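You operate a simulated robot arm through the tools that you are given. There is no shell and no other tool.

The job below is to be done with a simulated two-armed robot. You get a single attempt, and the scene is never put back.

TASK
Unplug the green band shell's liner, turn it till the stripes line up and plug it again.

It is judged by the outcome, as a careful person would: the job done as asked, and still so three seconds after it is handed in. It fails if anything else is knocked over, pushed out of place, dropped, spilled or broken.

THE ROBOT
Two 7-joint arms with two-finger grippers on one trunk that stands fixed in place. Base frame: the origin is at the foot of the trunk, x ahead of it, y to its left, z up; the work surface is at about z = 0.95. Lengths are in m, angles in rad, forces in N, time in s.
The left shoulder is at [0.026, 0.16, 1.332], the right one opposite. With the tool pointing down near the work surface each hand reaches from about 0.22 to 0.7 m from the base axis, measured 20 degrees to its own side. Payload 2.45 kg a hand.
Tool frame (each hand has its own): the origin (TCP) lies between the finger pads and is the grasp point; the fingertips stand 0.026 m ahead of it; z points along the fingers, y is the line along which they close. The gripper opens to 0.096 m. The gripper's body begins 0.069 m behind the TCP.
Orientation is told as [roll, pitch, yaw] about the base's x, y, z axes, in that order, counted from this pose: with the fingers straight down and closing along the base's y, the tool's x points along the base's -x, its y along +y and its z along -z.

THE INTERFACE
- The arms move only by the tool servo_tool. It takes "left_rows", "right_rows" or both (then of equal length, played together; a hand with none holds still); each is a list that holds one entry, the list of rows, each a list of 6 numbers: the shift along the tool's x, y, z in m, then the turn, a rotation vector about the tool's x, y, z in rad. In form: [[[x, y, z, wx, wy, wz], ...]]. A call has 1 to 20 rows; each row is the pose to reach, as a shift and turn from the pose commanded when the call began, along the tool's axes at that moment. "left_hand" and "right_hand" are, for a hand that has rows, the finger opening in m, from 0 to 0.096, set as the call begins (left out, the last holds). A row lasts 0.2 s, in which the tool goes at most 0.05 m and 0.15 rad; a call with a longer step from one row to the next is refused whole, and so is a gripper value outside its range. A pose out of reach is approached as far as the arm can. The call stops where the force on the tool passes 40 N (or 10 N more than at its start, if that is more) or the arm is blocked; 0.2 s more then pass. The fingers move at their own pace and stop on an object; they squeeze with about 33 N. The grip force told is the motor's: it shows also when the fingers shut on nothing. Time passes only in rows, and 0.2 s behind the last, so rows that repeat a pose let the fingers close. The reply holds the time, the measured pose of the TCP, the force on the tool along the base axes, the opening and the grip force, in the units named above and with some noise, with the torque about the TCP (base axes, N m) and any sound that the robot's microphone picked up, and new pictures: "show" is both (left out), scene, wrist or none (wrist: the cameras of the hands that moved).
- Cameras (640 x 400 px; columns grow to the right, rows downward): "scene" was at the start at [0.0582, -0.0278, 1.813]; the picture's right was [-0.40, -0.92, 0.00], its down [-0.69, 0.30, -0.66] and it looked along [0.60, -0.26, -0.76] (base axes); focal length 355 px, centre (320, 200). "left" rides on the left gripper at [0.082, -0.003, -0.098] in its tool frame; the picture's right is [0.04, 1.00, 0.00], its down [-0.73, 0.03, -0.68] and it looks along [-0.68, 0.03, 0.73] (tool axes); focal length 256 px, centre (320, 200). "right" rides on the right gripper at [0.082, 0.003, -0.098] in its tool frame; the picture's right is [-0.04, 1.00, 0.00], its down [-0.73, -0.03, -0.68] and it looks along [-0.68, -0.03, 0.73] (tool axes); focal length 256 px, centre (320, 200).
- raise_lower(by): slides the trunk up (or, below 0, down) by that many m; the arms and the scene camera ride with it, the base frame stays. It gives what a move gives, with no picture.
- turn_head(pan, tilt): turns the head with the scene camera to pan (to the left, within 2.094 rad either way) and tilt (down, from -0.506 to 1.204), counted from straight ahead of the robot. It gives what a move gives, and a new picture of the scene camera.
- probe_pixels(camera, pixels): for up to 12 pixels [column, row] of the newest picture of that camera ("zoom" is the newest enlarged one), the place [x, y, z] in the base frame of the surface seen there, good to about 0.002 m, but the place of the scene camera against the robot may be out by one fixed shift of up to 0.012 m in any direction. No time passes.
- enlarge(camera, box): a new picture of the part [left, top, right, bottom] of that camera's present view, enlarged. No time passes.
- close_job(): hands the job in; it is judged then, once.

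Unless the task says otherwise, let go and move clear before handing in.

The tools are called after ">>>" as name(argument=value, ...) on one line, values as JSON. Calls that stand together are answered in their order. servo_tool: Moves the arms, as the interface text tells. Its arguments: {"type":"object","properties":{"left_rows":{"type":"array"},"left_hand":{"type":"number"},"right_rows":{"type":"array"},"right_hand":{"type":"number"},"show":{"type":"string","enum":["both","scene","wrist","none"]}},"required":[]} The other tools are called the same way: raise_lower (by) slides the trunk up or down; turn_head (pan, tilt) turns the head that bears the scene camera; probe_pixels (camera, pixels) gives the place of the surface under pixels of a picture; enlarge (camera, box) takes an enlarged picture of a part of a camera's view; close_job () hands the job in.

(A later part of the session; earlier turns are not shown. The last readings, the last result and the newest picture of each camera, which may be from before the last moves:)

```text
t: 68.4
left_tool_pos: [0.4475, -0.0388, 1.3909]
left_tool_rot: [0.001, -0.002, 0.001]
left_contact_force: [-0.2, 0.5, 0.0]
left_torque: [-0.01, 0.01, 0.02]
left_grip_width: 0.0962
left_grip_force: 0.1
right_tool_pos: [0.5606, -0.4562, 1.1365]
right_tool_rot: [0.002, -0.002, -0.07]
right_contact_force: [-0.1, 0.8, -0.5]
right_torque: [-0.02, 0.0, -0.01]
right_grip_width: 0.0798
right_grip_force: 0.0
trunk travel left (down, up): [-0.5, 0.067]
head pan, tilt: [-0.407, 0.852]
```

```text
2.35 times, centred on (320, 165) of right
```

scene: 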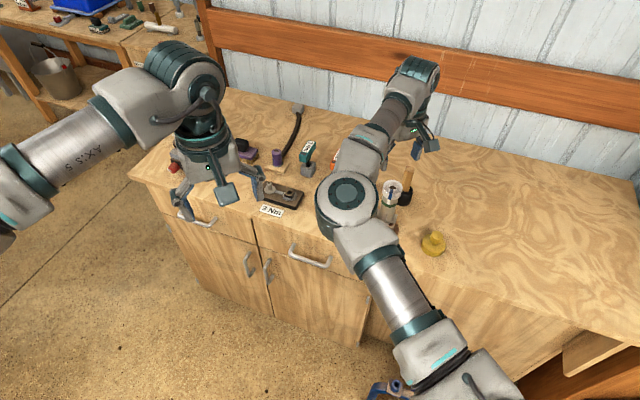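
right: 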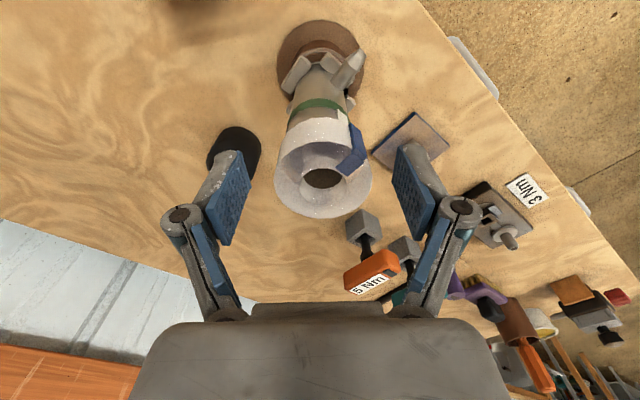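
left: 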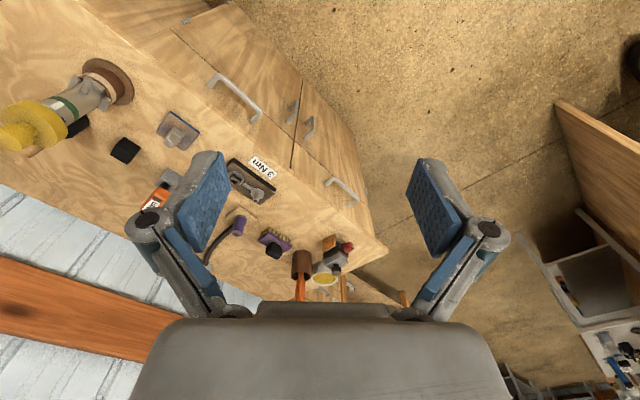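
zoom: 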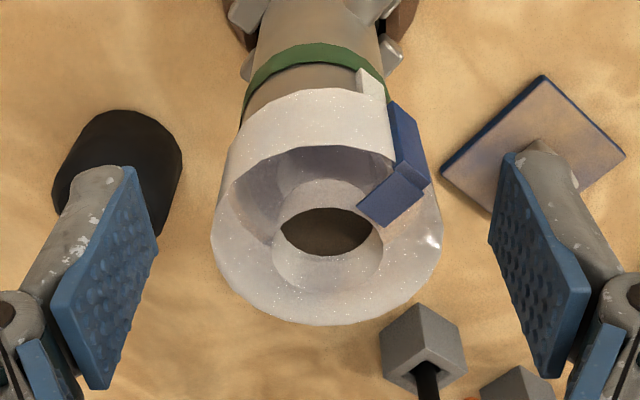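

This view shows the liner about +0.8 mm and the shell about -1.8 mm from the tool axis in y, confirming the offset. I'll grip, lift 28 mm, and shift -1.8 mm in tool y over the shell.

>>> servo_tool(right_rows=[[[0, 0.0004, 0, 0, 0, 0], [0, 0.0004, 0, 0, 0, 0], [0, 0.0004, 0, 0, 0, 0], [0, 0.0004, 0, 0, 0, 0], [0, 0, -0.003, 0, 0, 0], [0, 0, -0.006, 0, 0, 0], [0, 0, -0.009, 0, 0, 0], [0, 0, -0.012, 0, 0, 0], [0, 0, -0.016, 0, 0, 0], [0, 0, -0.02, 0, 0, 0], [0, 0, -0.024, 0, 0, 0], [0, 0, -0.028, 0, 0, 0], [0, -0.0018, -0.028, 0, 0, 0], [0, -0.0018, -0.028, 0, 0, 0]]], right_hand=0.0, show="wrist")

>>> enlarge(camera="right", box=[250, 60, 390, 230])

>>> enlarge(camera="scene", box=[378, 170, 408, 205])

>>> enlarge(camera="left", box=[20, 80, 100, 140])

```text
t: 71.4
left_tool_pos: [0.4466, -0.0389, 1.3907]
left_tool_rot: [0.001, -0.001, 0.0]
left_contact_force: [-0.6, 0.4, 0.0]
left_torque: [0.05, 0.03, -0.02]
left_grip_width: 0.0961
left_grip_force: 0.1
right_tool_pos: [0.5611, -0.4586, 1.1658]
right_tool_rot: [0.002, -0.003, -0.071]
right_contact_force: [0.6, 0.1, -1.2]
right_torque: [-0.04, 0.0, 0.0]
right_grip_width: 0.0478
right_grip_force: 33.4
trunk travel left (down, up): [-0.5, 0.067]
head pan, tilt: [-0.407, 0.852]
```

right: 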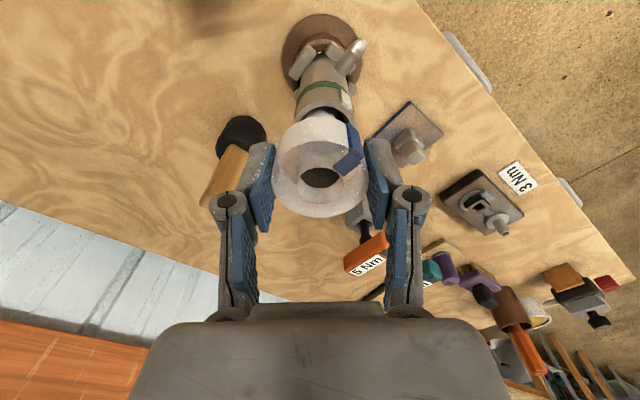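

```text
2.35 times, centred on (320, 145) of right
```

zoom: 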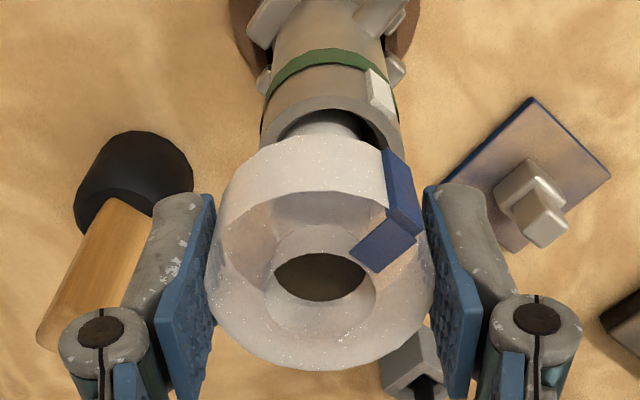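

```text
11.43 times, centred on (393, 188) of scene
```

zoom: 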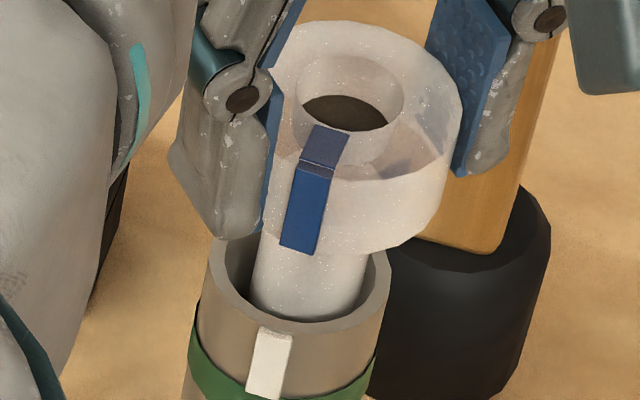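

```text
6.67 times, centred on (60, 110) of left
```

zoom: 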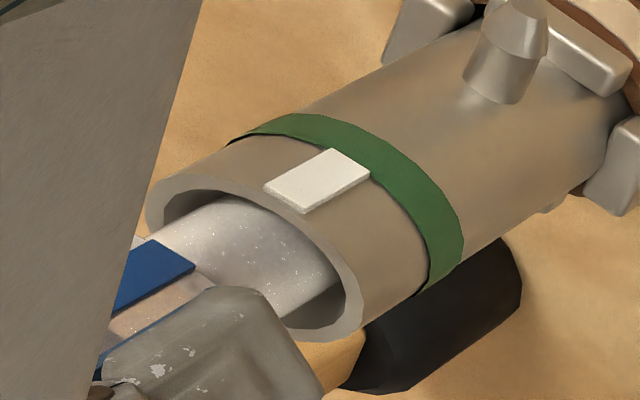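

With the liner lifted, the shell rocks slightly in its holder between two positions about 1.5 mm apart; its neutral place is roughly midway. I'll move the hand back +0.9 mm in y to that midpoint and push down again, watching the side force.

>>> servo_tool(right_rows=[[[0, 0.0009, 0, 0, 0, 0], [0, 0.0009, 0.004, 0, 0, 0], [0, 0.0009, 0.008, 0, 0, 0], [0, 0.0009, 0.012, 0, 0, 0], [0, 0.0009, 0.015, 0, 0, 0], [0, 0.0009, 0.018, 0, 0, 0], [0, 0.0009, 0.02, 0, 0, 0], [0, 0.0009, 0.02, 0, 0, 0]]], show="none")

>>> enlarge(camera="right", box=[250, 60, 390, 230])

>>> enlarge(camera="scene", box=[382, 182, 402, 207])

```text
t: 73.2
left_tool_pos: [0.4475, -0.0393, 1.3904]
left_tool_rot: [0.0, -0.002, 0.001]
left_contact_force: [0.1, 0.8, 0.2]
left_torque: [0.01, 0.03, 0.0]
left_grip_width: 0.0959
left_grip_force: 0.0
right_tool_pos: [0.5608, -0.4569, 1.1459]
right_tool_rot: [0.0, -0.003, -0.071]
right_contact_force: [-0.1, 0.3, 3.4]
right_torque: [0.01, 0.01, 0.0]
right_grip_width: 0.0476
right_grip_force: 33.0
trunk travel left (down, up): [-0.5, 0.067]
head pan, tilt: [-0.407, 0.852]
```

```text
2.35 times, centred on (320, 145) of right
```

zoom: 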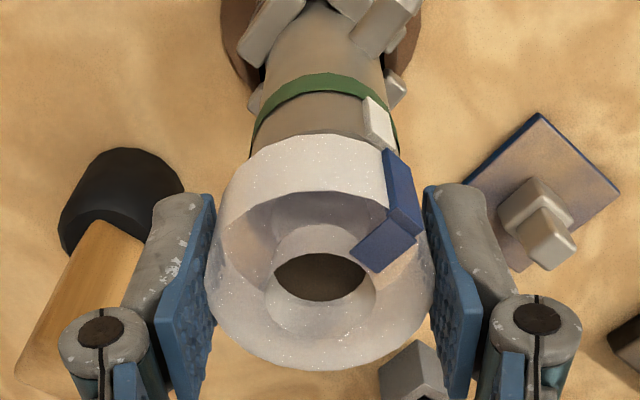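

```text
16.00 times, centred on (392, 194) of scene
```

zoom: 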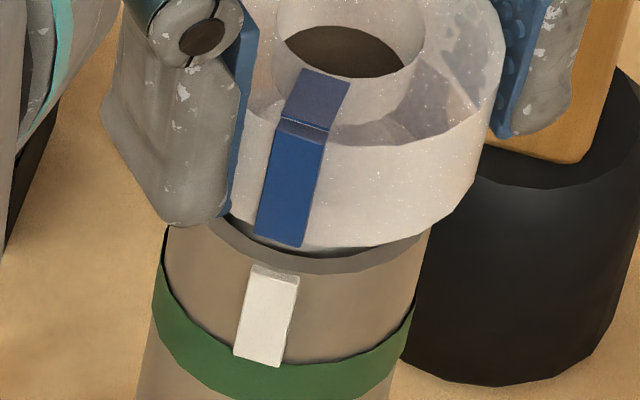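

The side force is near zero now (-0.1, 0.3 N) and the collar is concentric with the shell. I'll press the remaining 9 mm home.

>>> servo_tool(right_rows=[[[0, 0, 0.0015, 0, 0, 0], [0, 0, 0.003, 0, 0, 0], [0, 0, 0.0045, 0, 0, 0], [0, 0, 0.006, 0, 0, 0], [0, 0, 0.007, 0, 0, 0], [0, 0, 0.008, 0, 0, 0], [0, 0, 0.009, 0, 0, 0], [0, 0, 0.009, 0, 0, 0]]], show="none")

>>> enlarge(camera="right", box=[250, 60, 390, 230])

>>> enlarge(camera="scene", box=[382, 182, 402, 207])

```text
t: 75.0
left_tool_pos: [0.447, -0.0375, 1.3911]
left_tool_rot: [0.0, -0.003, -0.002]
left_contact_force: [-0.2, 0.2, 0.3]
left_torque: [0.0, 0.02, 0.04]
left_grip_width: 0.0959
left_grip_force: 0.0
right_tool_pos: [0.5608, -0.4568, 1.1377]
right_tool_rot: [-0.001, -0.004, -0.072]
right_contact_force: [1.5, -2.3, 7.2]
right_torque: [-0.08, 0.05, 0.01]
right_grip_width: 0.0474
right_grip_force: 33.3
trunk travel left (down, up): [-0.5, 0.067]
head pan, tilt: [-0.407, 0.852]
```

```text
2.35 times, centred on (320, 145) of right
```

zoom: 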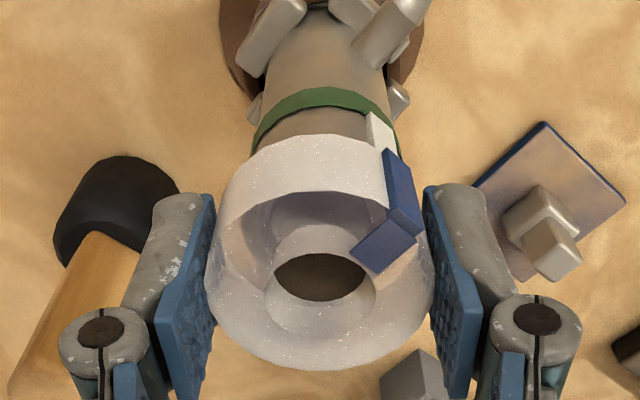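

```text
16.00 times, centred on (392, 194) of scene
```

zoom: 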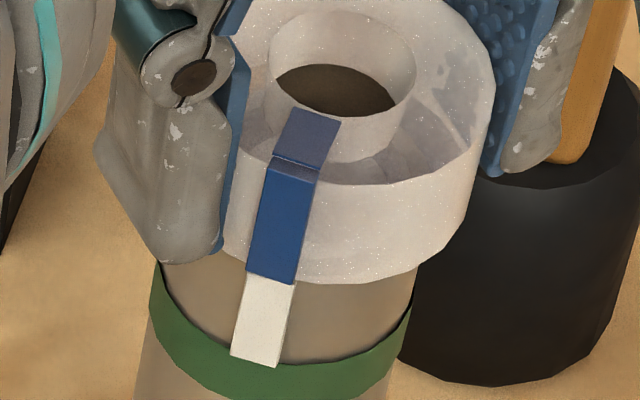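

The stripes now coincide (blue bottom 247–294, white top 245–295) and the collar is concentric. I'll press 0.7 mm more to match the full seat, then check.

>>> servo_tool(right_rows=[[[0, -0.0002, 0.0004, 0, 0, 0], [0, -0.0002, 0.0007, 0, 0, 0], [0, -0.0002, 0.0007, 0, 0, 0]]], show="none")

>>> enlarge(camera="scene", box=[382, 182, 402, 207])

```text
t: 75.8
left_tool_pos: [0.4459, -0.0393, 1.3905]
left_tool_rot: [0.001, -0.004, 0.0]
left_contact_force: [0.4, -0.1, -0.3]
left_torque: [0.0, 0.04, -0.03]
left_grip_width: 0.0958
left_grip_force: 0.2
right_tool_pos: [0.5604, -0.4576, 1.1377]
right_tool_rot: [-0.001, -0.006, -0.072]
right_contact_force: [3.7, -4.6, 15.6]
right_torque: [-0.08, 0.04, 0.02]
right_grip_width: 0.0478
right_grip_force: 33.0
trunk travel left (down, up): [-0.5, 0.067]
head pan, tilt: [-0.407, 0.852]
```

```text
16.00 times, centred on (392, 194) of scene
```

zoom: 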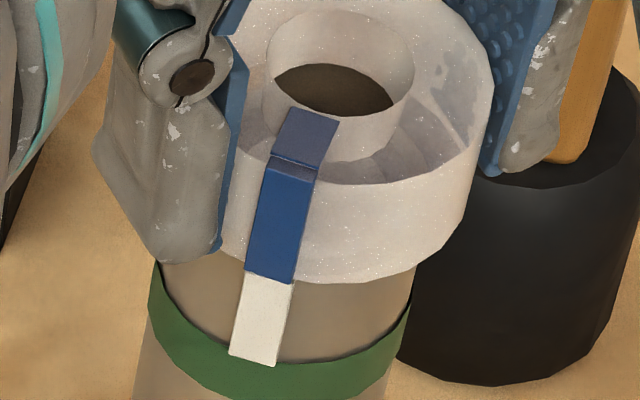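

Seated with 15.6 N and the stripes in line. I'll relieve the load slightly (following the side force), then open and rise.

>>> servo_tool(right_rows=[[[-0.0003, -0.0004, -0.0008, 0, 0, 0], [-0.0003, -0.0004, -0.0008, 0, 0, 0]]], show="none")

>>> servo_tool(right_rows=[[[0, 0, 0, 0, 0, 0], [0, 0, 0, 0, 0, 0], [0, 0, 0, 0, 0, 0], [0, 0, -0.01, 0, 0, 0], [0, 0, -0.025, 0, 0, 0], [0, 0, -0.045, 0, 0, 0], [0, 0, -0.07, 0, 0, 0], [0, 0, -0.1, 0, 0, 0], [0, 0, -0.1, 0, 0, 0]]], right_hand=0.08, show="wrist")

>>> enlarge(camera="scene", box=[382, 185, 402, 205])

>>> enlarge(camera="left", box=[38, 100, 70, 125])

>>> enlarge(camera="left", box=[15, 85, 95, 150])

```text
t: 76.4
left_tool_pos: [0.4467, -0.0383, 1.3915]
left_tool_rot: [0.0, -0.001, -0.001]
left_contact_force: [0.5, -0.2, -0.2]
left_torque: [0.0, -0.01, 0.01]
left_grip_width: 0.0962
left_grip_force: 0.0
right_tool_pos: [0.5595, -0.456, 1.1371]
right_tool_rot: [-0.002, -0.003, -0.071]
right_contact_force: [2.0, -2.6, 11.2]
right_torque: [-0.14, -0.14, 0.03]
right_grip_width: 0.0476
right_grip_force: 33.1
trunk travel left (down, up): [-0.5, 0.067]
head pan, tilt: [-0.407, 0.852]
```

```text
t: 78.4
left_tool_pos: [0.4472, -0.0388, 1.3905]
left_tool_rot: [-0.001, -0.002, -0.001]
left_contact_force: [-0.4, 0.3, -0.9]
left_torque: [-0.02, -0.01, 0.02]
left_grip_width: 0.096
left_grip_force: 0.0
right_tool_pos: [0.5634, -0.4554, 1.2361]
right_tool_rot: [0.0, -0.001, -0.072]
right_contact_force: [-0.6, 0.2, -0.1]
right_torque: [0.03, -0.04, 0.0]
right_grip_width: 0.0799
right_grip_force: 0.1
trunk travel left (down, up): [-0.5, 0.067]
head pan, tilt: [-0.407, 0.852]
```

right: 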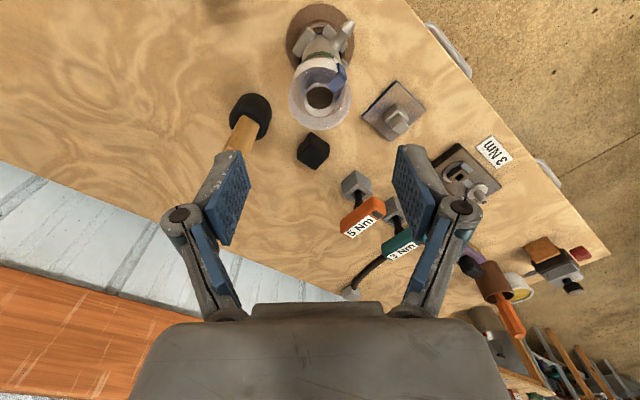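

```text
16.00 times, centred on (392, 195) of scene
```

zoom: 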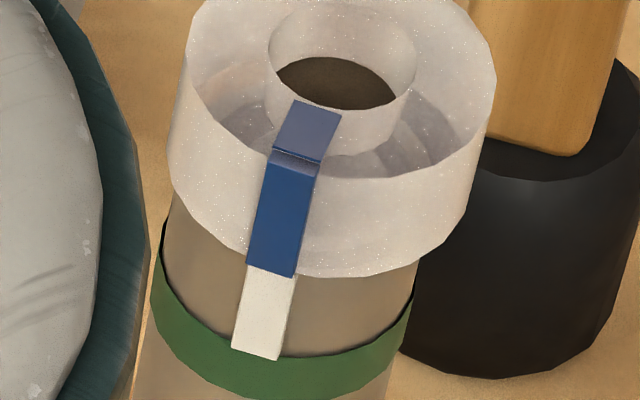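

```text
16.00 times, centred on (54, 112) of left
```

zoom: 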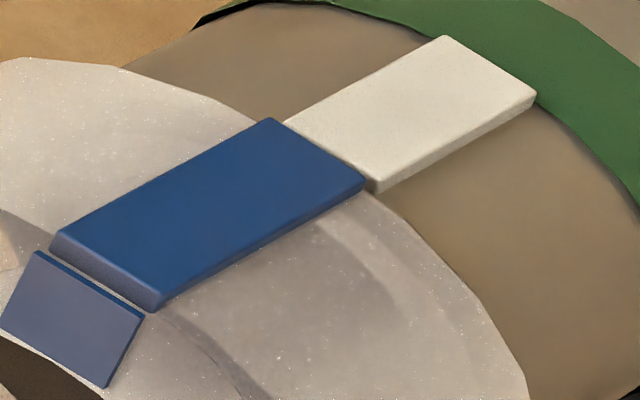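

```text
6.15 times, centred on (55, 118) of left
```

zoom: 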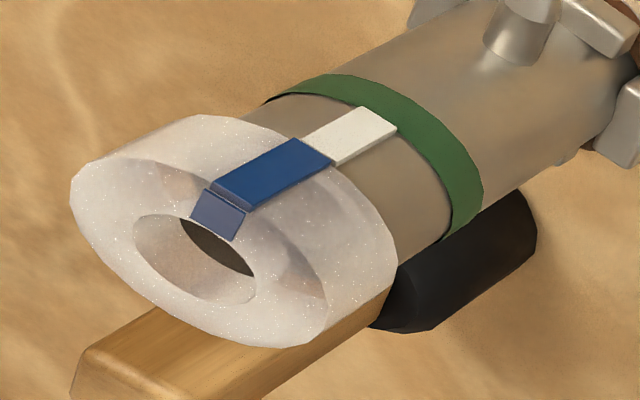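

In both views the blue and white stripes now line up (within ~1°) and the collar is concentric. I'll probe the collar's top height to confirm it is fully seated.

>>> enlarge(camera="right", box=[270, 0, 380, 140])

>>> probe_pixels(camera="zoom", pixels=[[305, 365], [255, 345], [355, 345], [230, 300], [385, 300], [340, 250], [370, 232], [275, 355], [335, 355]])

>>> probe_pixels(camera="right", pixels=[[207, 45], [218, 60], [200, 40]])

```text
2.86 times, centred on (325, 70) of right
```

zoom: 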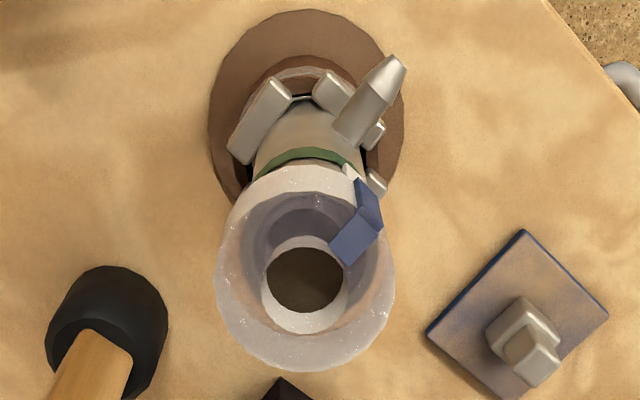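

```text
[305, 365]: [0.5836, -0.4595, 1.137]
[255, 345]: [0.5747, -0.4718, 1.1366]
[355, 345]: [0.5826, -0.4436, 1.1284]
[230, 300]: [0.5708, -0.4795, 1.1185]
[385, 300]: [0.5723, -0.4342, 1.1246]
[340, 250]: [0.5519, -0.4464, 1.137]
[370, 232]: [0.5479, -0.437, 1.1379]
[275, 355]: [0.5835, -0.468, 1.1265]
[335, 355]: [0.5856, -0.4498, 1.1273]
```

```text
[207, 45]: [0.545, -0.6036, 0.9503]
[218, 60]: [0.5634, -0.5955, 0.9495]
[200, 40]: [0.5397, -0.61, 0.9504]
```

The collar top reads ≈1.137, the same as originally, so the liner is plugged home with stripes aligned. Now I'll fetch the yellow lid to put it back: first move over it at height with yaw 0.

>>> servo_tool(right_rows=[[[0.014, -0.013, 0, 0, 0, -0.02], [0.03, -0.028, 0, 0, 0, -0.04], [0.048, -0.045, 0, 0, 0, -0.06], [0.066, -0.062, 0, 0, 0, -0.072], [0.084, -0.079, 0, 0, 0, -0.072], [0.099, -0.093, 0, 0, 0, -0.072], [0.10875, -0.102, 0, 0, 0, -0.072], [0.10875, -0.102, 0, 0, 0, -0.072]]], right_hand=0.06, show="both")

>>> enlarge(camera="right", box=[270, 0, 380, 100])

```text
t: 80.2
left_tool_pos: [0.4473, -0.0388, 1.3903]
left_tool_rot: [0.0, -0.002, 0.0]
left_contact_force: [-0.7, -0.1, 0.2]
left_torque: [-0.01, -0.01, 0.01]
left_grip_width: 0.0959
left_grip_force: 0.1
right_tool_pos: [0.4441, -0.5506, 1.2383]
right_tool_rot: [0.0, -0.001, 0.0]
right_contact_force: [0.8, -0.5, 1.0]
right_torque: [-0.05, -0.02, 0.0]
right_grip_width: 0.0602
right_grip_force: 0.0
trunk travel left (down, up): [-0.5, 0.067]
head pan, tilt: [-0.407, 0.852]
```

scene: 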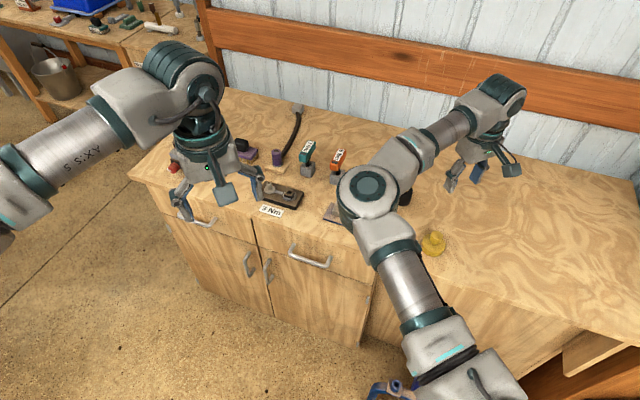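
right: 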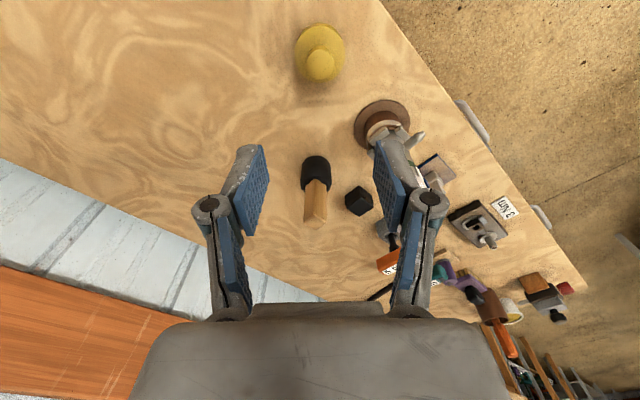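

```text
4.00 times, centred on (325, 50) of right
```

zoom: 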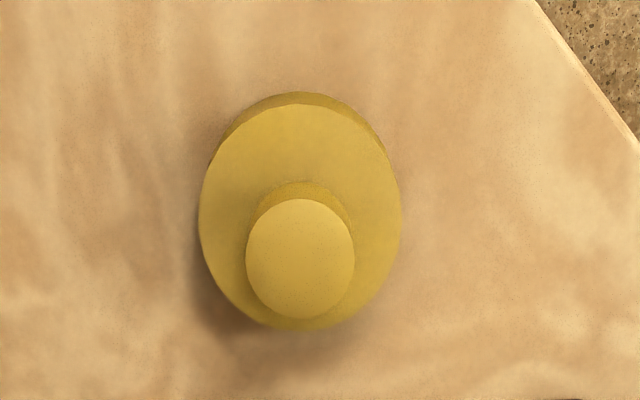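

The lid stands undisturbed at right (320,60) below the hand. I'll descend around its knob to the same pose at which I released it.

>>> servo_tool(right_rows=[[[0, 0, 0.025, 0, 0, 0], [0, 0, 0.055, 0, 0, 0], [0, 0, 0.085, 0, 0, 0], [0, 0, 0.115, 0, 0, 0], [0, 0, 0.145, 0, 0, 0], [0, 0, 0.17, 0, 0, 0], [0, 0, 0.19, 0, 0, 0], [0, 0, 0.205, 0, 0, 0], [0, 0, 0.217, 0, 0, 0], [0, 0, 0.225, 0, 0, 0], [0, 0, 0.2305, 0, 0, 0], [0, 0, 0.2305, 0, 0, 0]]], right_hand=0.06, show="wrist")

>>> enlarge(camera="right", box=[230, 70, 410, 240])

```text
t: 82.8
left_tool_pos: [0.4468, -0.0377, 1.3898]
left_tool_rot: [0.0, -0.003, 0.001]
left_contact_force: [-0.9, 0.3, -0.2]
left_torque: [0.0, -0.02, -0.02]
left_grip_width: 0.0958
left_grip_force: 0.0
right_tool_pos: [0.4448, -0.5519, 1.0056]
right_tool_rot: [-0.001, -0.002, 0.002]
right_contact_force: [1.0, -0.7, 0.1]
right_torque: [0.01, -0.01, -0.03]
right_grip_width: 0.06
right_grip_force: 0.0
trunk travel left (down, up): [-0.5, 0.067]
head pan, tilt: [-0.407, 0.852]
```

right: 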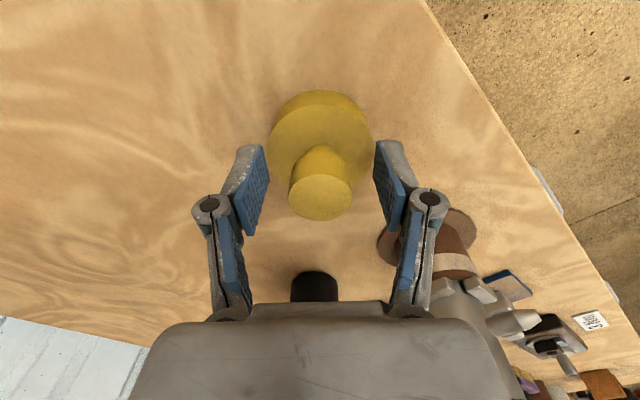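

```text
2.35 times, centred on (320, 155) of right
```

zoom: 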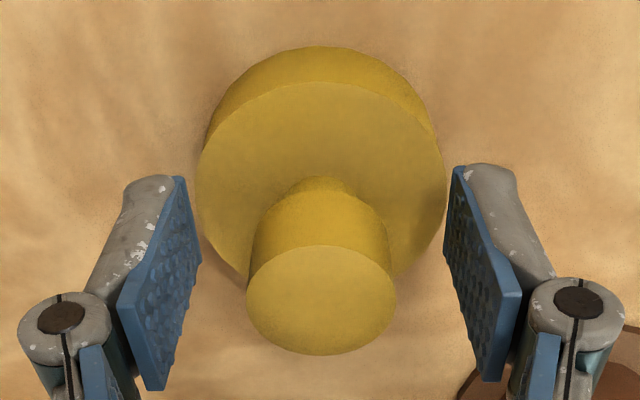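

The knob sits between the pads exactly as when I first gripped it (zoom 246–396). I'll close on it and lift straight up.

>>> servo_tool(right_rows=[[[0, 0, 0, 0, 0, 0], [0, 0, 0, 0, 0, 0], [0, 0, 0, 0, 0, 0], [0, 0, 0, 0, 0, 0], [0, 0, -0.01, 0, 0, 0], [0, 0, -0.03, 0, 0, 0], [0, 0, -0.06, 0, 0, 0], [0, 0, -0.09, 0, 0, 0], [0, 0, -0.12, 0, 0, 0], [0, 0, -0.15, 0, 0, 0], [0, 0, -0.18, 0, 0, 0], [0, 0, -0.21, 0, 0, 0], [0, 0, -0.235, 0, 0, 0], [0, 0, -0.2495, 0, 0, 0], [0, 0, -0.2495, 0, 0, 0]]], right_hand=0.0, show="wrist")

>>> enlarge(camera="right", box=[230, 70, 410, 240])

```text
t: 86.0
left_tool_pos: [0.4474, -0.0395, 1.3899]
left_tool_rot: [0.0, -0.001, 0.0]
left_contact_force: [0.4, 0.3, -0.2]
left_torque: [0.0, 0.03, -0.03]
left_grip_width: 0.0958
left_grip_force: 0.1
right_tool_pos: [0.4433, -0.5503, 1.255]
right_tool_rot: [0.0, -0.001, 0.0]
right_contact_force: [0.0, -0.2, -0.4]
right_torque: [-0.01, -0.03, 0.01]
right_grip_width: 0.0287
right_grip_force: 33.3
trunk travel left (down, up): [-0.5, 0.067]
head pan, tilt: [-0.407, 0.852]
```

right: 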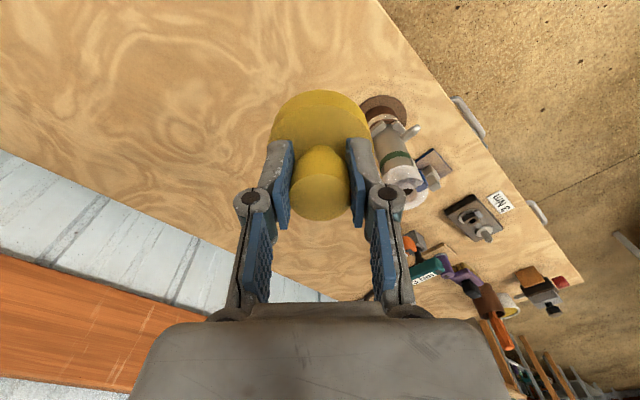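

```text
2.35 times, centred on (320, 155) of right
```

zoom: 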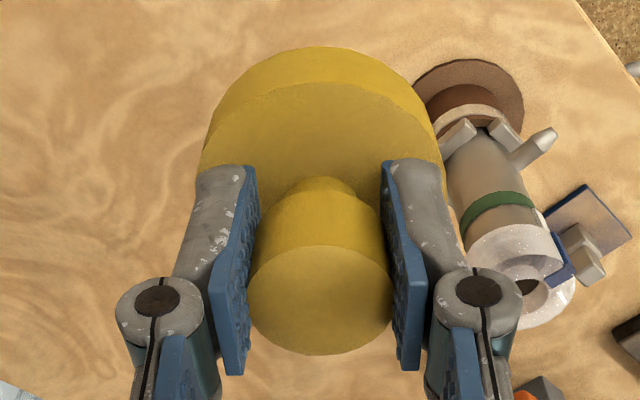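

The lid is held level. I'll carry it back over the shell to the same lateral pose at which it originally sat.

>>> servo_tool(right_rows=[[[-0.012, 0.01, 0, 0, 0, 0], [-0.03, 0.025, 0, 0, 0, 0], [-0.05, 0.042, 0, 0, 0, 0], [-0.07, 0.059, 0, 0, 0, 0], [-0.088, 0.074, 0, 0, 0, 0], [-0.103, 0.086, 0, 0, 0, 0], [-0.112, 0.094, 0, 0, 0, 0], [-0.112, 0.094, 0, 0, 0, 0]]], show="wrist")

>>> enlarge(camera="left", box=[0, 60, 120, 160])

>>> enlarge(camera="scene", box=[365, 140, 425, 215])

>>> enlarge(camera="right", box=[230, 0, 410, 240])

```text
t: 87.8
left_tool_pos: [0.4465, -0.0397, 1.3899]
left_tool_rot: [0.003, -0.002, 0.0]
left_contact_force: [0.3, -0.3, -0.1]
left_torque: [0.01, 0.01, 0.03]
left_grip_width: 0.096
left_grip_force: 0.1
right_tool_pos: [0.5565, -0.4569, 1.2552]
right_tool_rot: [0.0, -0.001, -0.001]
right_contact_force: [0.1, -0.5, -0.7]
right_torque: [-0.03, -0.03, -0.01]
right_grip_width: 0.0289
right_grip_force: 32.7
trunk travel left (down, up): [-0.5, 0.067]
head pan, tilt: [-0.407, 0.852]
```

right: 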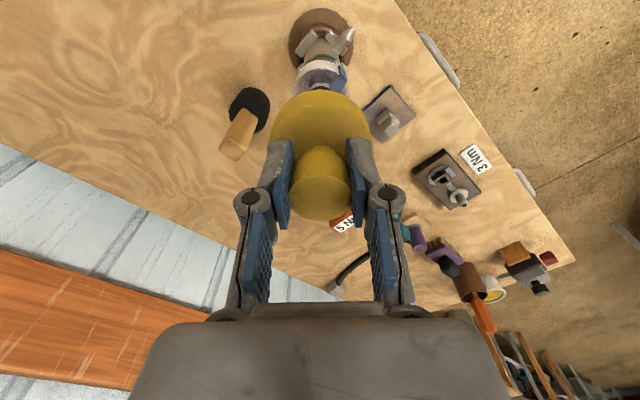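

```text
4.00 times, centred on (60, 110) of left
```

zoom: 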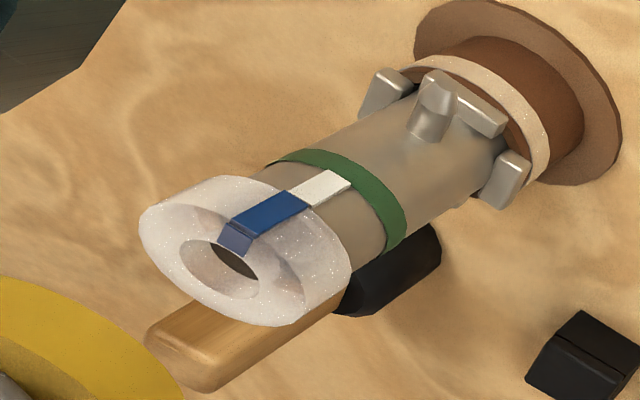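

```text
5.33 times, centred on (395, 178) of scene
```

zoom: 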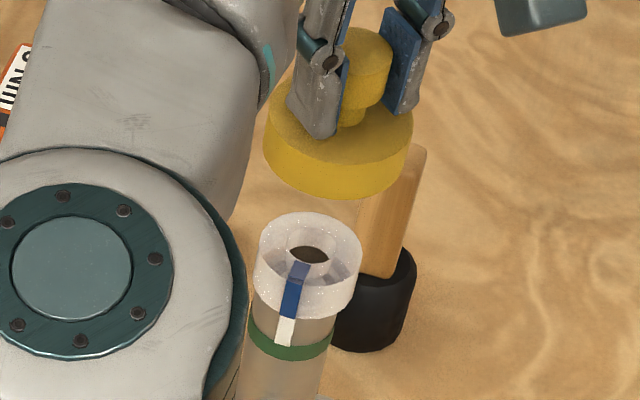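

```text
1.67 times, centred on (320, 120) of right
```

zoom: 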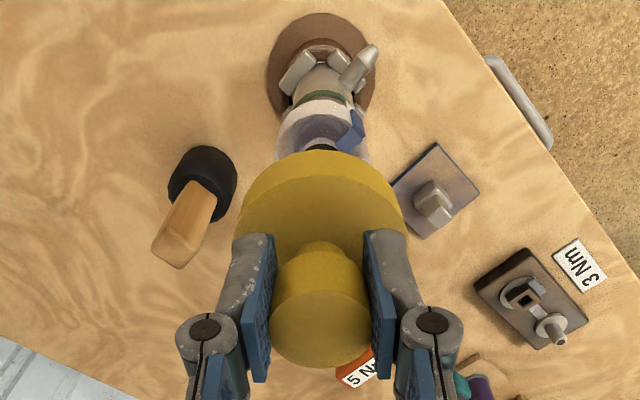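

The lid lines up over the collar within ~0.5–1 mm in the scene and right views. I'll lower it to about 1 cm above the collar and check from the left camera.

>>> servo_tool(right_rows=[[[0, 0.0004, 0.012, 0, 0, 0], [0, 0.0004, 0.025, 0, 0, 0], [0, 0.0004, 0.037, 0, 0, 0], [0, 0.0004, 0.047, 0, 0, 0], [0, 0.0004, 0.052, 0, 0, 0], [0, 0.0004, 0.052, 0, 0, 0]]], show="none")

>>> enlarge(camera="left", box=[0, 70, 100, 150])

>>> enlarge(camera="scene", box=[370, 160, 420, 215])

>>> enlarge(camera="right", box=[250, 40, 390, 160])

```text
t: 89.2
left_tool_pos: [0.4476, -0.0391, 1.3906]
left_tool_rot: [0.0, -0.001, 0.0]
left_contact_force: [1.0, 0.5, 0.2]
left_torque: [0.01, 0.03, 0.01]
left_grip_width: 0.0961
left_grip_force: 0.1
right_tool_pos: [0.5561, -0.4587, 1.2043]
right_tool_rot: [0.001, -0.001, 0.0]
right_contact_force: [-0.4, 0.0, -0.6]
right_torque: [-0.04, 0.02, 0.0]
right_grip_width: 0.0288
right_grip_force: 33.2
trunk travel left (down, up): [-0.5, 0.067]
head pan, tilt: [-0.407, 0.852]
```

```text
5.00 times, centred on (50, 110) of left
```

zoom: 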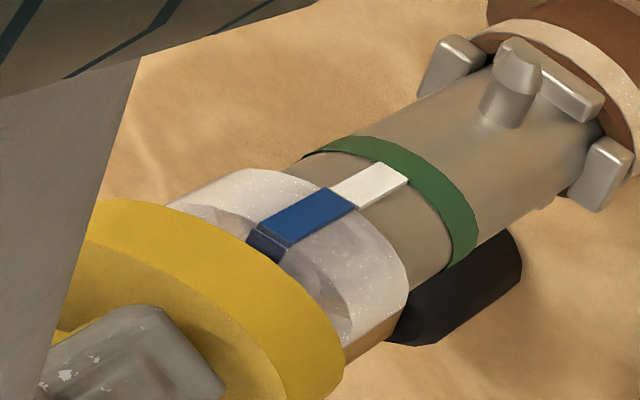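

```text
7.27 times, centred on (395, 188) of scene
```

zoom: 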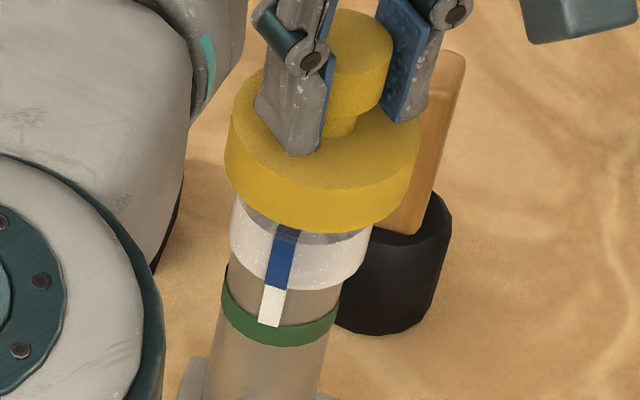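

```text
3.33 times, centred on (320, 100) of right
```

zoom: 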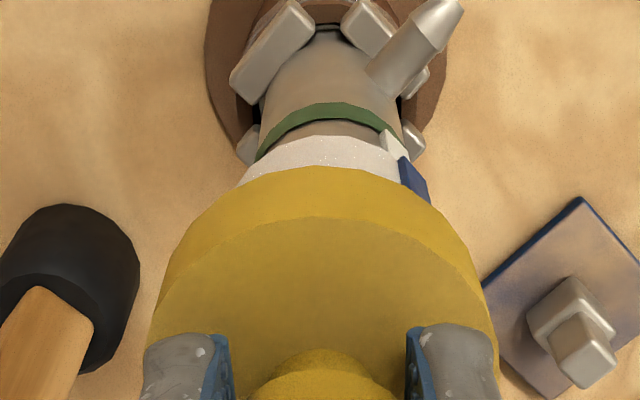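

Stripes still line up, and the lid looks concentric. For an exact check I'll raise 12 mm to the height of my t=8.2 reference and compare the same left-camera box.

>>> servo_tool(right_rows=[[[0, 0, -0.006, 0, 0, 0], [0, 0, -0.0119, 0, 0, 0], [0, 0, -0.0119, 0, 0, 0]]], show="none")

>>> enlarge(camera="left", box=[15, 85, 95, 150])

>>> enlarge(camera="scene", box=[350, 150, 430, 250])

>>> enlarge(camera="right", box=[230, 0, 410, 240])

```text
t: 90.0
left_tool_pos: [0.4473, -0.0388, 1.3906]
left_tool_rot: [0.0, -0.002, -0.001]
left_contact_force: [-0.1, -0.1, 0.0]
left_torque: [-0.01, -0.02, 0.01]
left_grip_width: 0.096
left_grip_force: 0.1
right_tool_pos: [0.5575, -0.4572, 1.2158]
right_tool_rot: [0.001, -0.001, 0.001]
right_contact_force: [0.0, 0.2, -0.3]
right_torque: [0.01, 0.05, -0.02]
right_grip_width: 0.0287
right_grip_force: 33.5
trunk travel left (down, up): [-0.5, 0.067]
head pan, tilt: [-0.407, 0.852]
```

```text
6.15 times, centred on (55, 118) of left
```

zoom: 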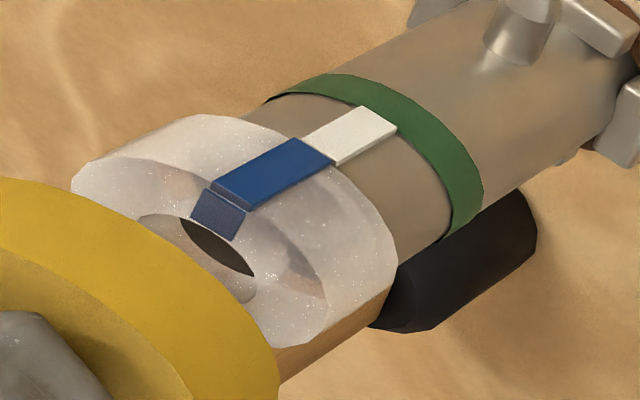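

```text
4.00 times, centred on (390, 200) of scene
```

zoom: 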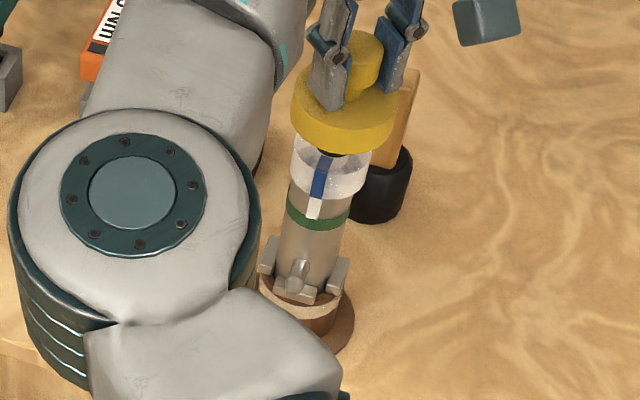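

```text
1.67 times, centred on (320, 120) of right
```

zoom: 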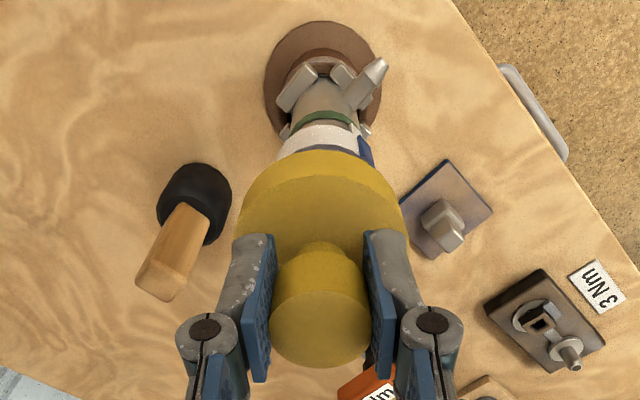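

Compared with the reference, the lid sits ~1 mm toward -y of the collar. I'll trim +0.9 mm in y and lower it onto the collar gently.

>>> servo_tool(right_rows=[[[0, 0.0009, 0.004, 0, 0, 0], [0, 0.0009, 0.008, 0, 0, 0], [0, 0.0009, 0.012, 0, 0, 0], [0, 0.0009, 0.015, 0, 0, 0], [0, 0.0009, 0.018, 0, 0, 0], [0, 0.0009, 0.021, 0, 0, 0], [0, 0.0009, 0.024, 0, 0, 0], [0, 0.0009, 0.026, 0, 0, 0], [0, 0.0009, 0.026, 0, 0, 0]]], show="none")

>>> enlarge(camera="left", box=[15, 70, 105, 150])

>>> enlarge(camera="scene", box=[370, 165, 420, 220])

```text
t: 92.0
left_tool_pos: [0.4481, -0.0399, 1.3895]
left_tool_rot: [0.002, -0.001, 0.0]
left_contact_force: [0.2, 0.3, 0.8]
left_torque: [0.01, -0.01, 0.02]
left_grip_width: 0.0961
left_grip_force: 0.1
right_tool_pos: [0.5575, -0.4563, 1.1893]
right_tool_rot: [-0.001, -0.002, 0.001]
right_contact_force: [0.6, 0.0, -0.8]
right_torque: [0.01, -0.01, -0.01]
right_grip_width: 0.0286
right_grip_force: 32.7
trunk travel left (down, up): [-0.5, 0.067]
head pan, tilt: [-0.407, 0.852]
```

```text
5.00 times, centred on (60, 110) of left
```

zoom: 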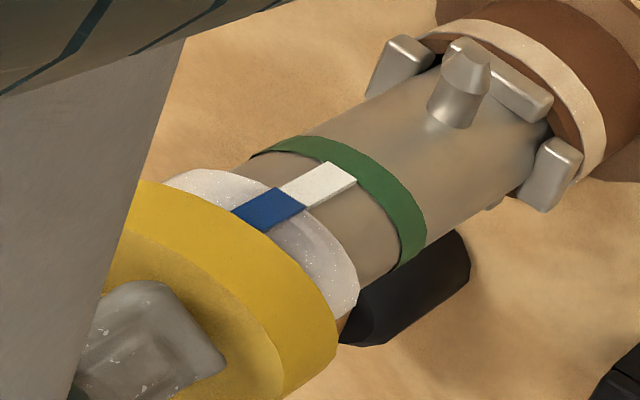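

```text
7.27 times, centred on (395, 192) of scene
```

zoom: 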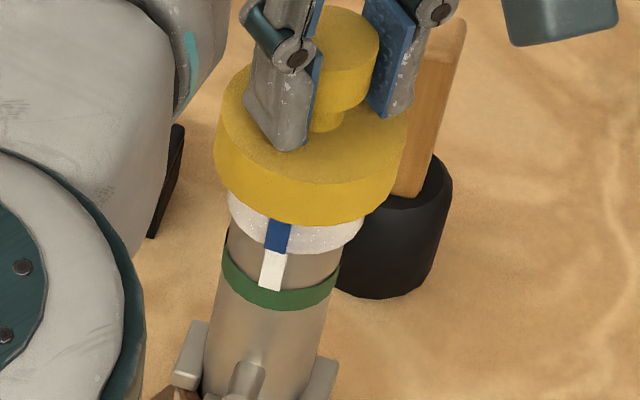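

The lid's skirt is passing over the collar with no contact force. I'll lower the remaining 13 mm in small steps.

>>> servo_tool(right_rows=[[[0, 0, 0.002, 0, 0, 0], [0, 0, 0.004, 0, 0, 0], [0, 0, 0.006, 0, 0, 0], [0, 0, 0.008, 0, 0, 0], [0, 0, 0.0095, 0, 0, 0], [0, 0, 0.011, 0, 0, 0], [0, 0, 0.012, 0, 0, 0], [0, 0, 0.013, 0, 0, 0]]], show="none")

>>> enlarge(camera="left", box=[15, 70, 105, 150])

>>> enlarge(camera="scene", box=[370, 165, 420, 220])

```text
t: 93.8
left_tool_pos: [0.4479, -0.04, 1.3888]
left_tool_rot: [0.001, -0.001, 0.001]
left_contact_force: [-0.3, 0.0, 0.6]
left_torque: [-0.01, -0.02, 0.0]
left_grip_width: 0.0958
left_grip_force: 0.2
right_tool_pos: [0.5565, -0.4559, 1.1766]
right_tool_rot: [0.0, -0.002, 0.0]
right_contact_force: [-0.1, -0.6, -0.2]
right_torque: [0.02, 0.03, -0.03]
right_grip_width: 0.0287
right_grip_force: 33.3
trunk travel left (down, up): [-0.5, 0.067]
head pan, tilt: [-0.407, 0.852]
```

```text
5.00 times, centred on (60, 110) of left
```

zoom: 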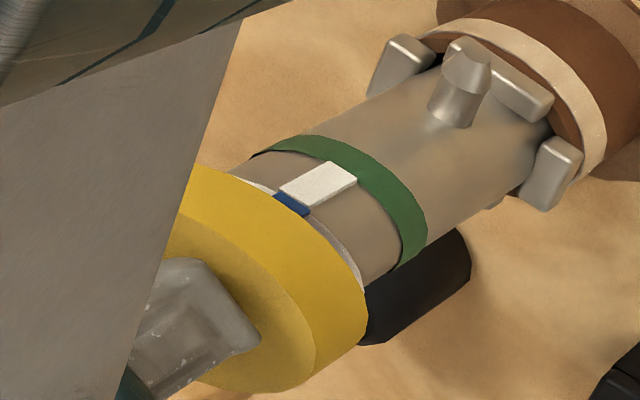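

```text
7.27 times, centred on (395, 192) of scene
```

zoom: 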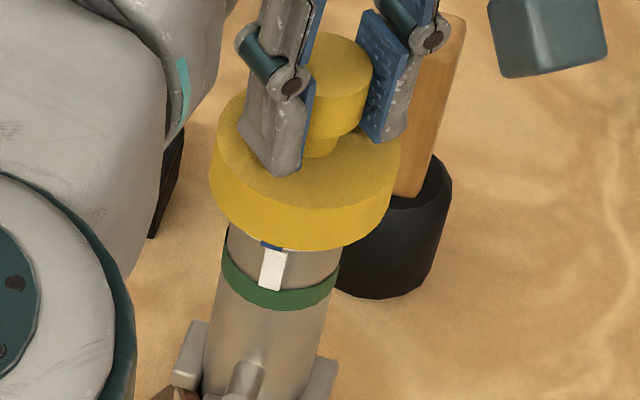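

The lid is almost home (TCP 1.1766 versus 1.1755 at first grip). I'll lower another 1.5 mm and watch for the contact.

>>> servo_tool(right_rows=[[[0, 0, 0.0005, 0, 0, 0], [0, 0, 0.001, 0, 0, 0], [0, 0, 0.0015, 0, 0, 0], [0, 0, 0.0015, 0, 0, 0]]], show="none")

>>> enlarge(camera="left", box=[40, 90, 80, 130])

```text
t: 94.8
left_tool_pos: [0.4459, -0.0385, 1.3904]
left_tool_rot: [0.001, -0.003, 0.0]
left_contact_force: [-0.6, 0.3, 0.4]
left_torque: [0.0, 0.01, 0.0]
left_grip_width: 0.0957
left_grip_force: 0.0
right_tool_pos: [0.5565, -0.4557, 1.1758]
right_tool_rot: [0.0, -0.004, 0.0]
right_contact_force: [1.5, 0.7, 2.4]
right_torque: [0.04, -0.1, 0.02]
right_grip_width: 0.0287
right_grip_force: 33.1
trunk travel left (down, up): [-0.5, 0.067]
head pan, tilt: [-0.407, 0.852]
```

```text
10.00 times, centred on (60, 110) of left
```

zoom: 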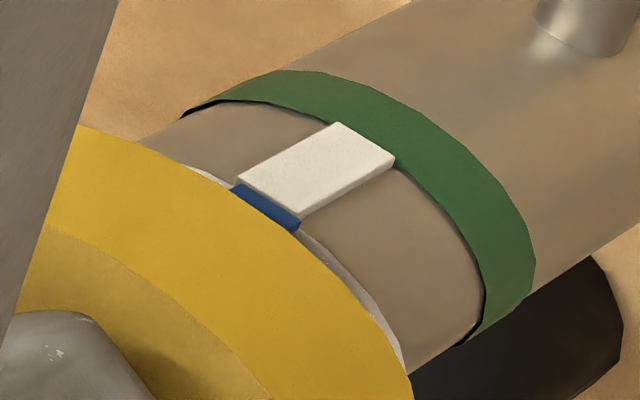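

The lid has touched down (+2.4 N) and the view matches the original, with the blue end right beside the white stripe. I'll press 0.7 mm more, then release.

>>> servo_tool(right_rows=[[[0, 0, 0.0004, 0, 0, 0], [0, 0, 0.0008, 0, 0, 0], [0, 0, 0.0008, 0, 0, 0]]], show="none")

```text
t: 95.6
left_tool_pos: [0.4481, -0.0376, 1.3893]
left_tool_rot: [0.0, -0.001, -0.001]
left_contact_force: [-0.1, -0.3, -0.4]
left_torque: [-0.01, 0.0, 0.02]
left_grip_width: 0.0957
left_grip_force: 0.0
right_tool_pos: [0.5559, -0.4564, 1.1753]
right_tool_rot: [-0.002, -0.005, 0.001]
right_contact_force: [1.8, -1.2, 9.5]
right_torque: [-0.05, -0.14, -0.02]
right_grip_width: 0.0287
right_grip_force: 33.3
trunk travel left (down, up): [-0.5, 0.067]
head pan, tilt: [-0.407, 0.852]
```

The lid bears firmly on the collar (+9.5 N). I'll ease off slightly, open the fingers, and rise clear.

>>> servo_tool(right_rows=[[[0, 0, -0.0006, 0, 0, 0], [0, 0, -0.0006, 0, 0, 0]]], show="none")

>>> servo_tool(right_rows=[[[0, 0, 0, 0, 0, 0], [0, 0, 0, 0, 0, 0], [0, 0, 0, 0, 0, 0], [0, 0, -0.01, 0, 0, 0], [0, 0, -0.025, 0, 0, 0], [0, 0, -0.045, 0, 0, 0], [0, 0, -0.07, 0, 0, 0], [0, 0, -0.1, 0, 0, 0], [0, 0, -0.1, 0, 0, 0]]], right_hand=0.06, show="both")

>>> enlarge(camera="left", box=[0, 60, 120, 160])

>>> enlarge(camera="left", box=[40, 90, 80, 130])

>>> enlarge(camera="scene", box=[360, 160, 430, 230])

```text
t: 96.2
left_tool_pos: [0.4475, -0.0385, 1.3903]
left_tool_rot: [-0.001, -0.002, -0.001]
left_contact_force: [-0.4, 0.2, 1.1]
left_torque: [0.02, 0.01, -0.01]
left_grip_width: 0.0959
left_grip_force: 0.1
right_tool_pos: [0.5561, -0.4556, 1.175]
right_tool_rot: [-0.001, -0.002, 0.0]
right_contact_force: [3.0, -0.6, 7.4]
right_torque: [0.02, -0.17, 0.0]
right_grip_width: 0.0287
right_grip_force: 32.7
trunk travel left (down, up): [-0.5, 0.067]
head pan, tilt: [-0.407, 0.852]
```

```text
t: 98.2
left_tool_pos: [0.4468, -0.0395, 1.3899]
left_tool_rot: [-0.001, -0.002, -0.001]
left_contact_force: [0.1, -0.2, -0.1]
left_torque: [0.0, -0.02, -0.04]
left_grip_width: 0.0959
left_grip_force: 0.1
right_tool_pos: [0.5551, -0.455, 1.2755]
right_tool_rot: [-0.001, -0.003, -0.001]
right_contact_force: [0.3, 0.7, -0.3]
right_torque: [-0.03, 0.0, 0.0]
right_grip_width: 0.0599
right_grip_force: 0.1
trunk travel left (down, up): [-0.5, 0.067]
head pan, tilt: [-0.407, 0.852]
```

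scene: 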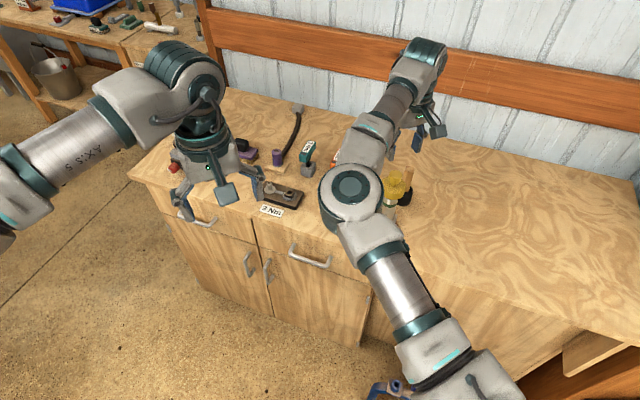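
right: 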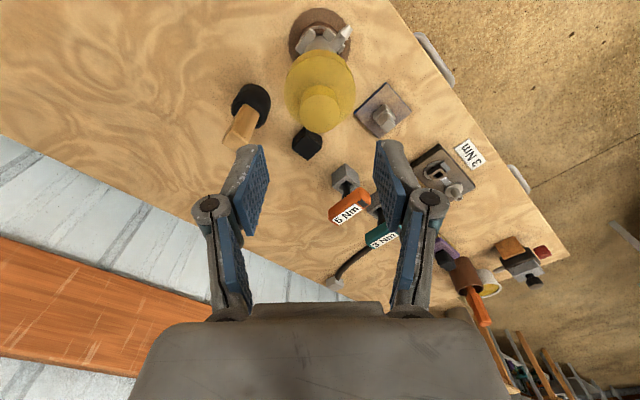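

```text
4.00 times, centred on (60, 110) of left
```

zoom: 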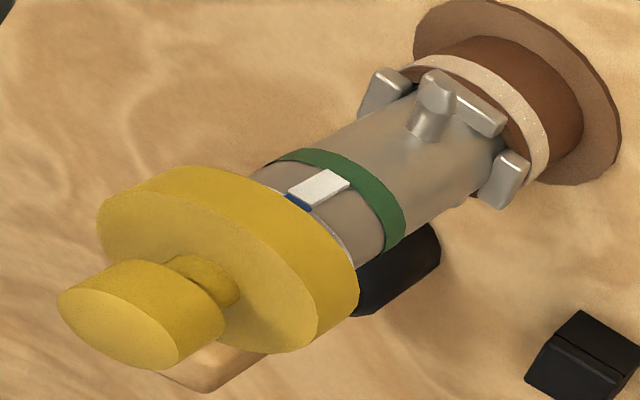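

```text
10.00 times, centred on (60, 110) of left
```

zoom: 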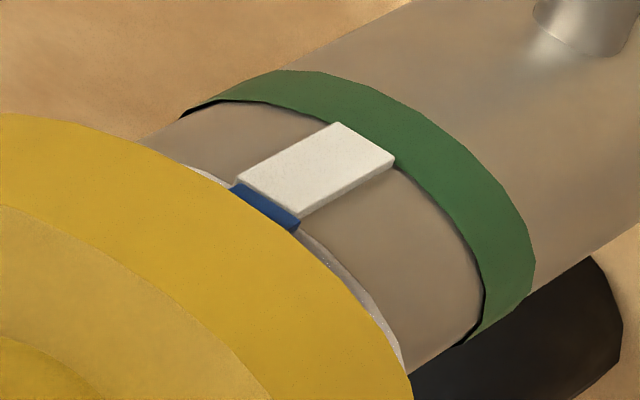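

```text
5.71 times, centred on (395, 195) of scene
```

zoom: 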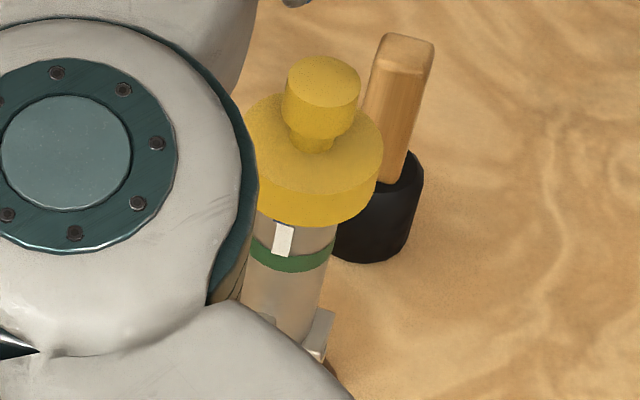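

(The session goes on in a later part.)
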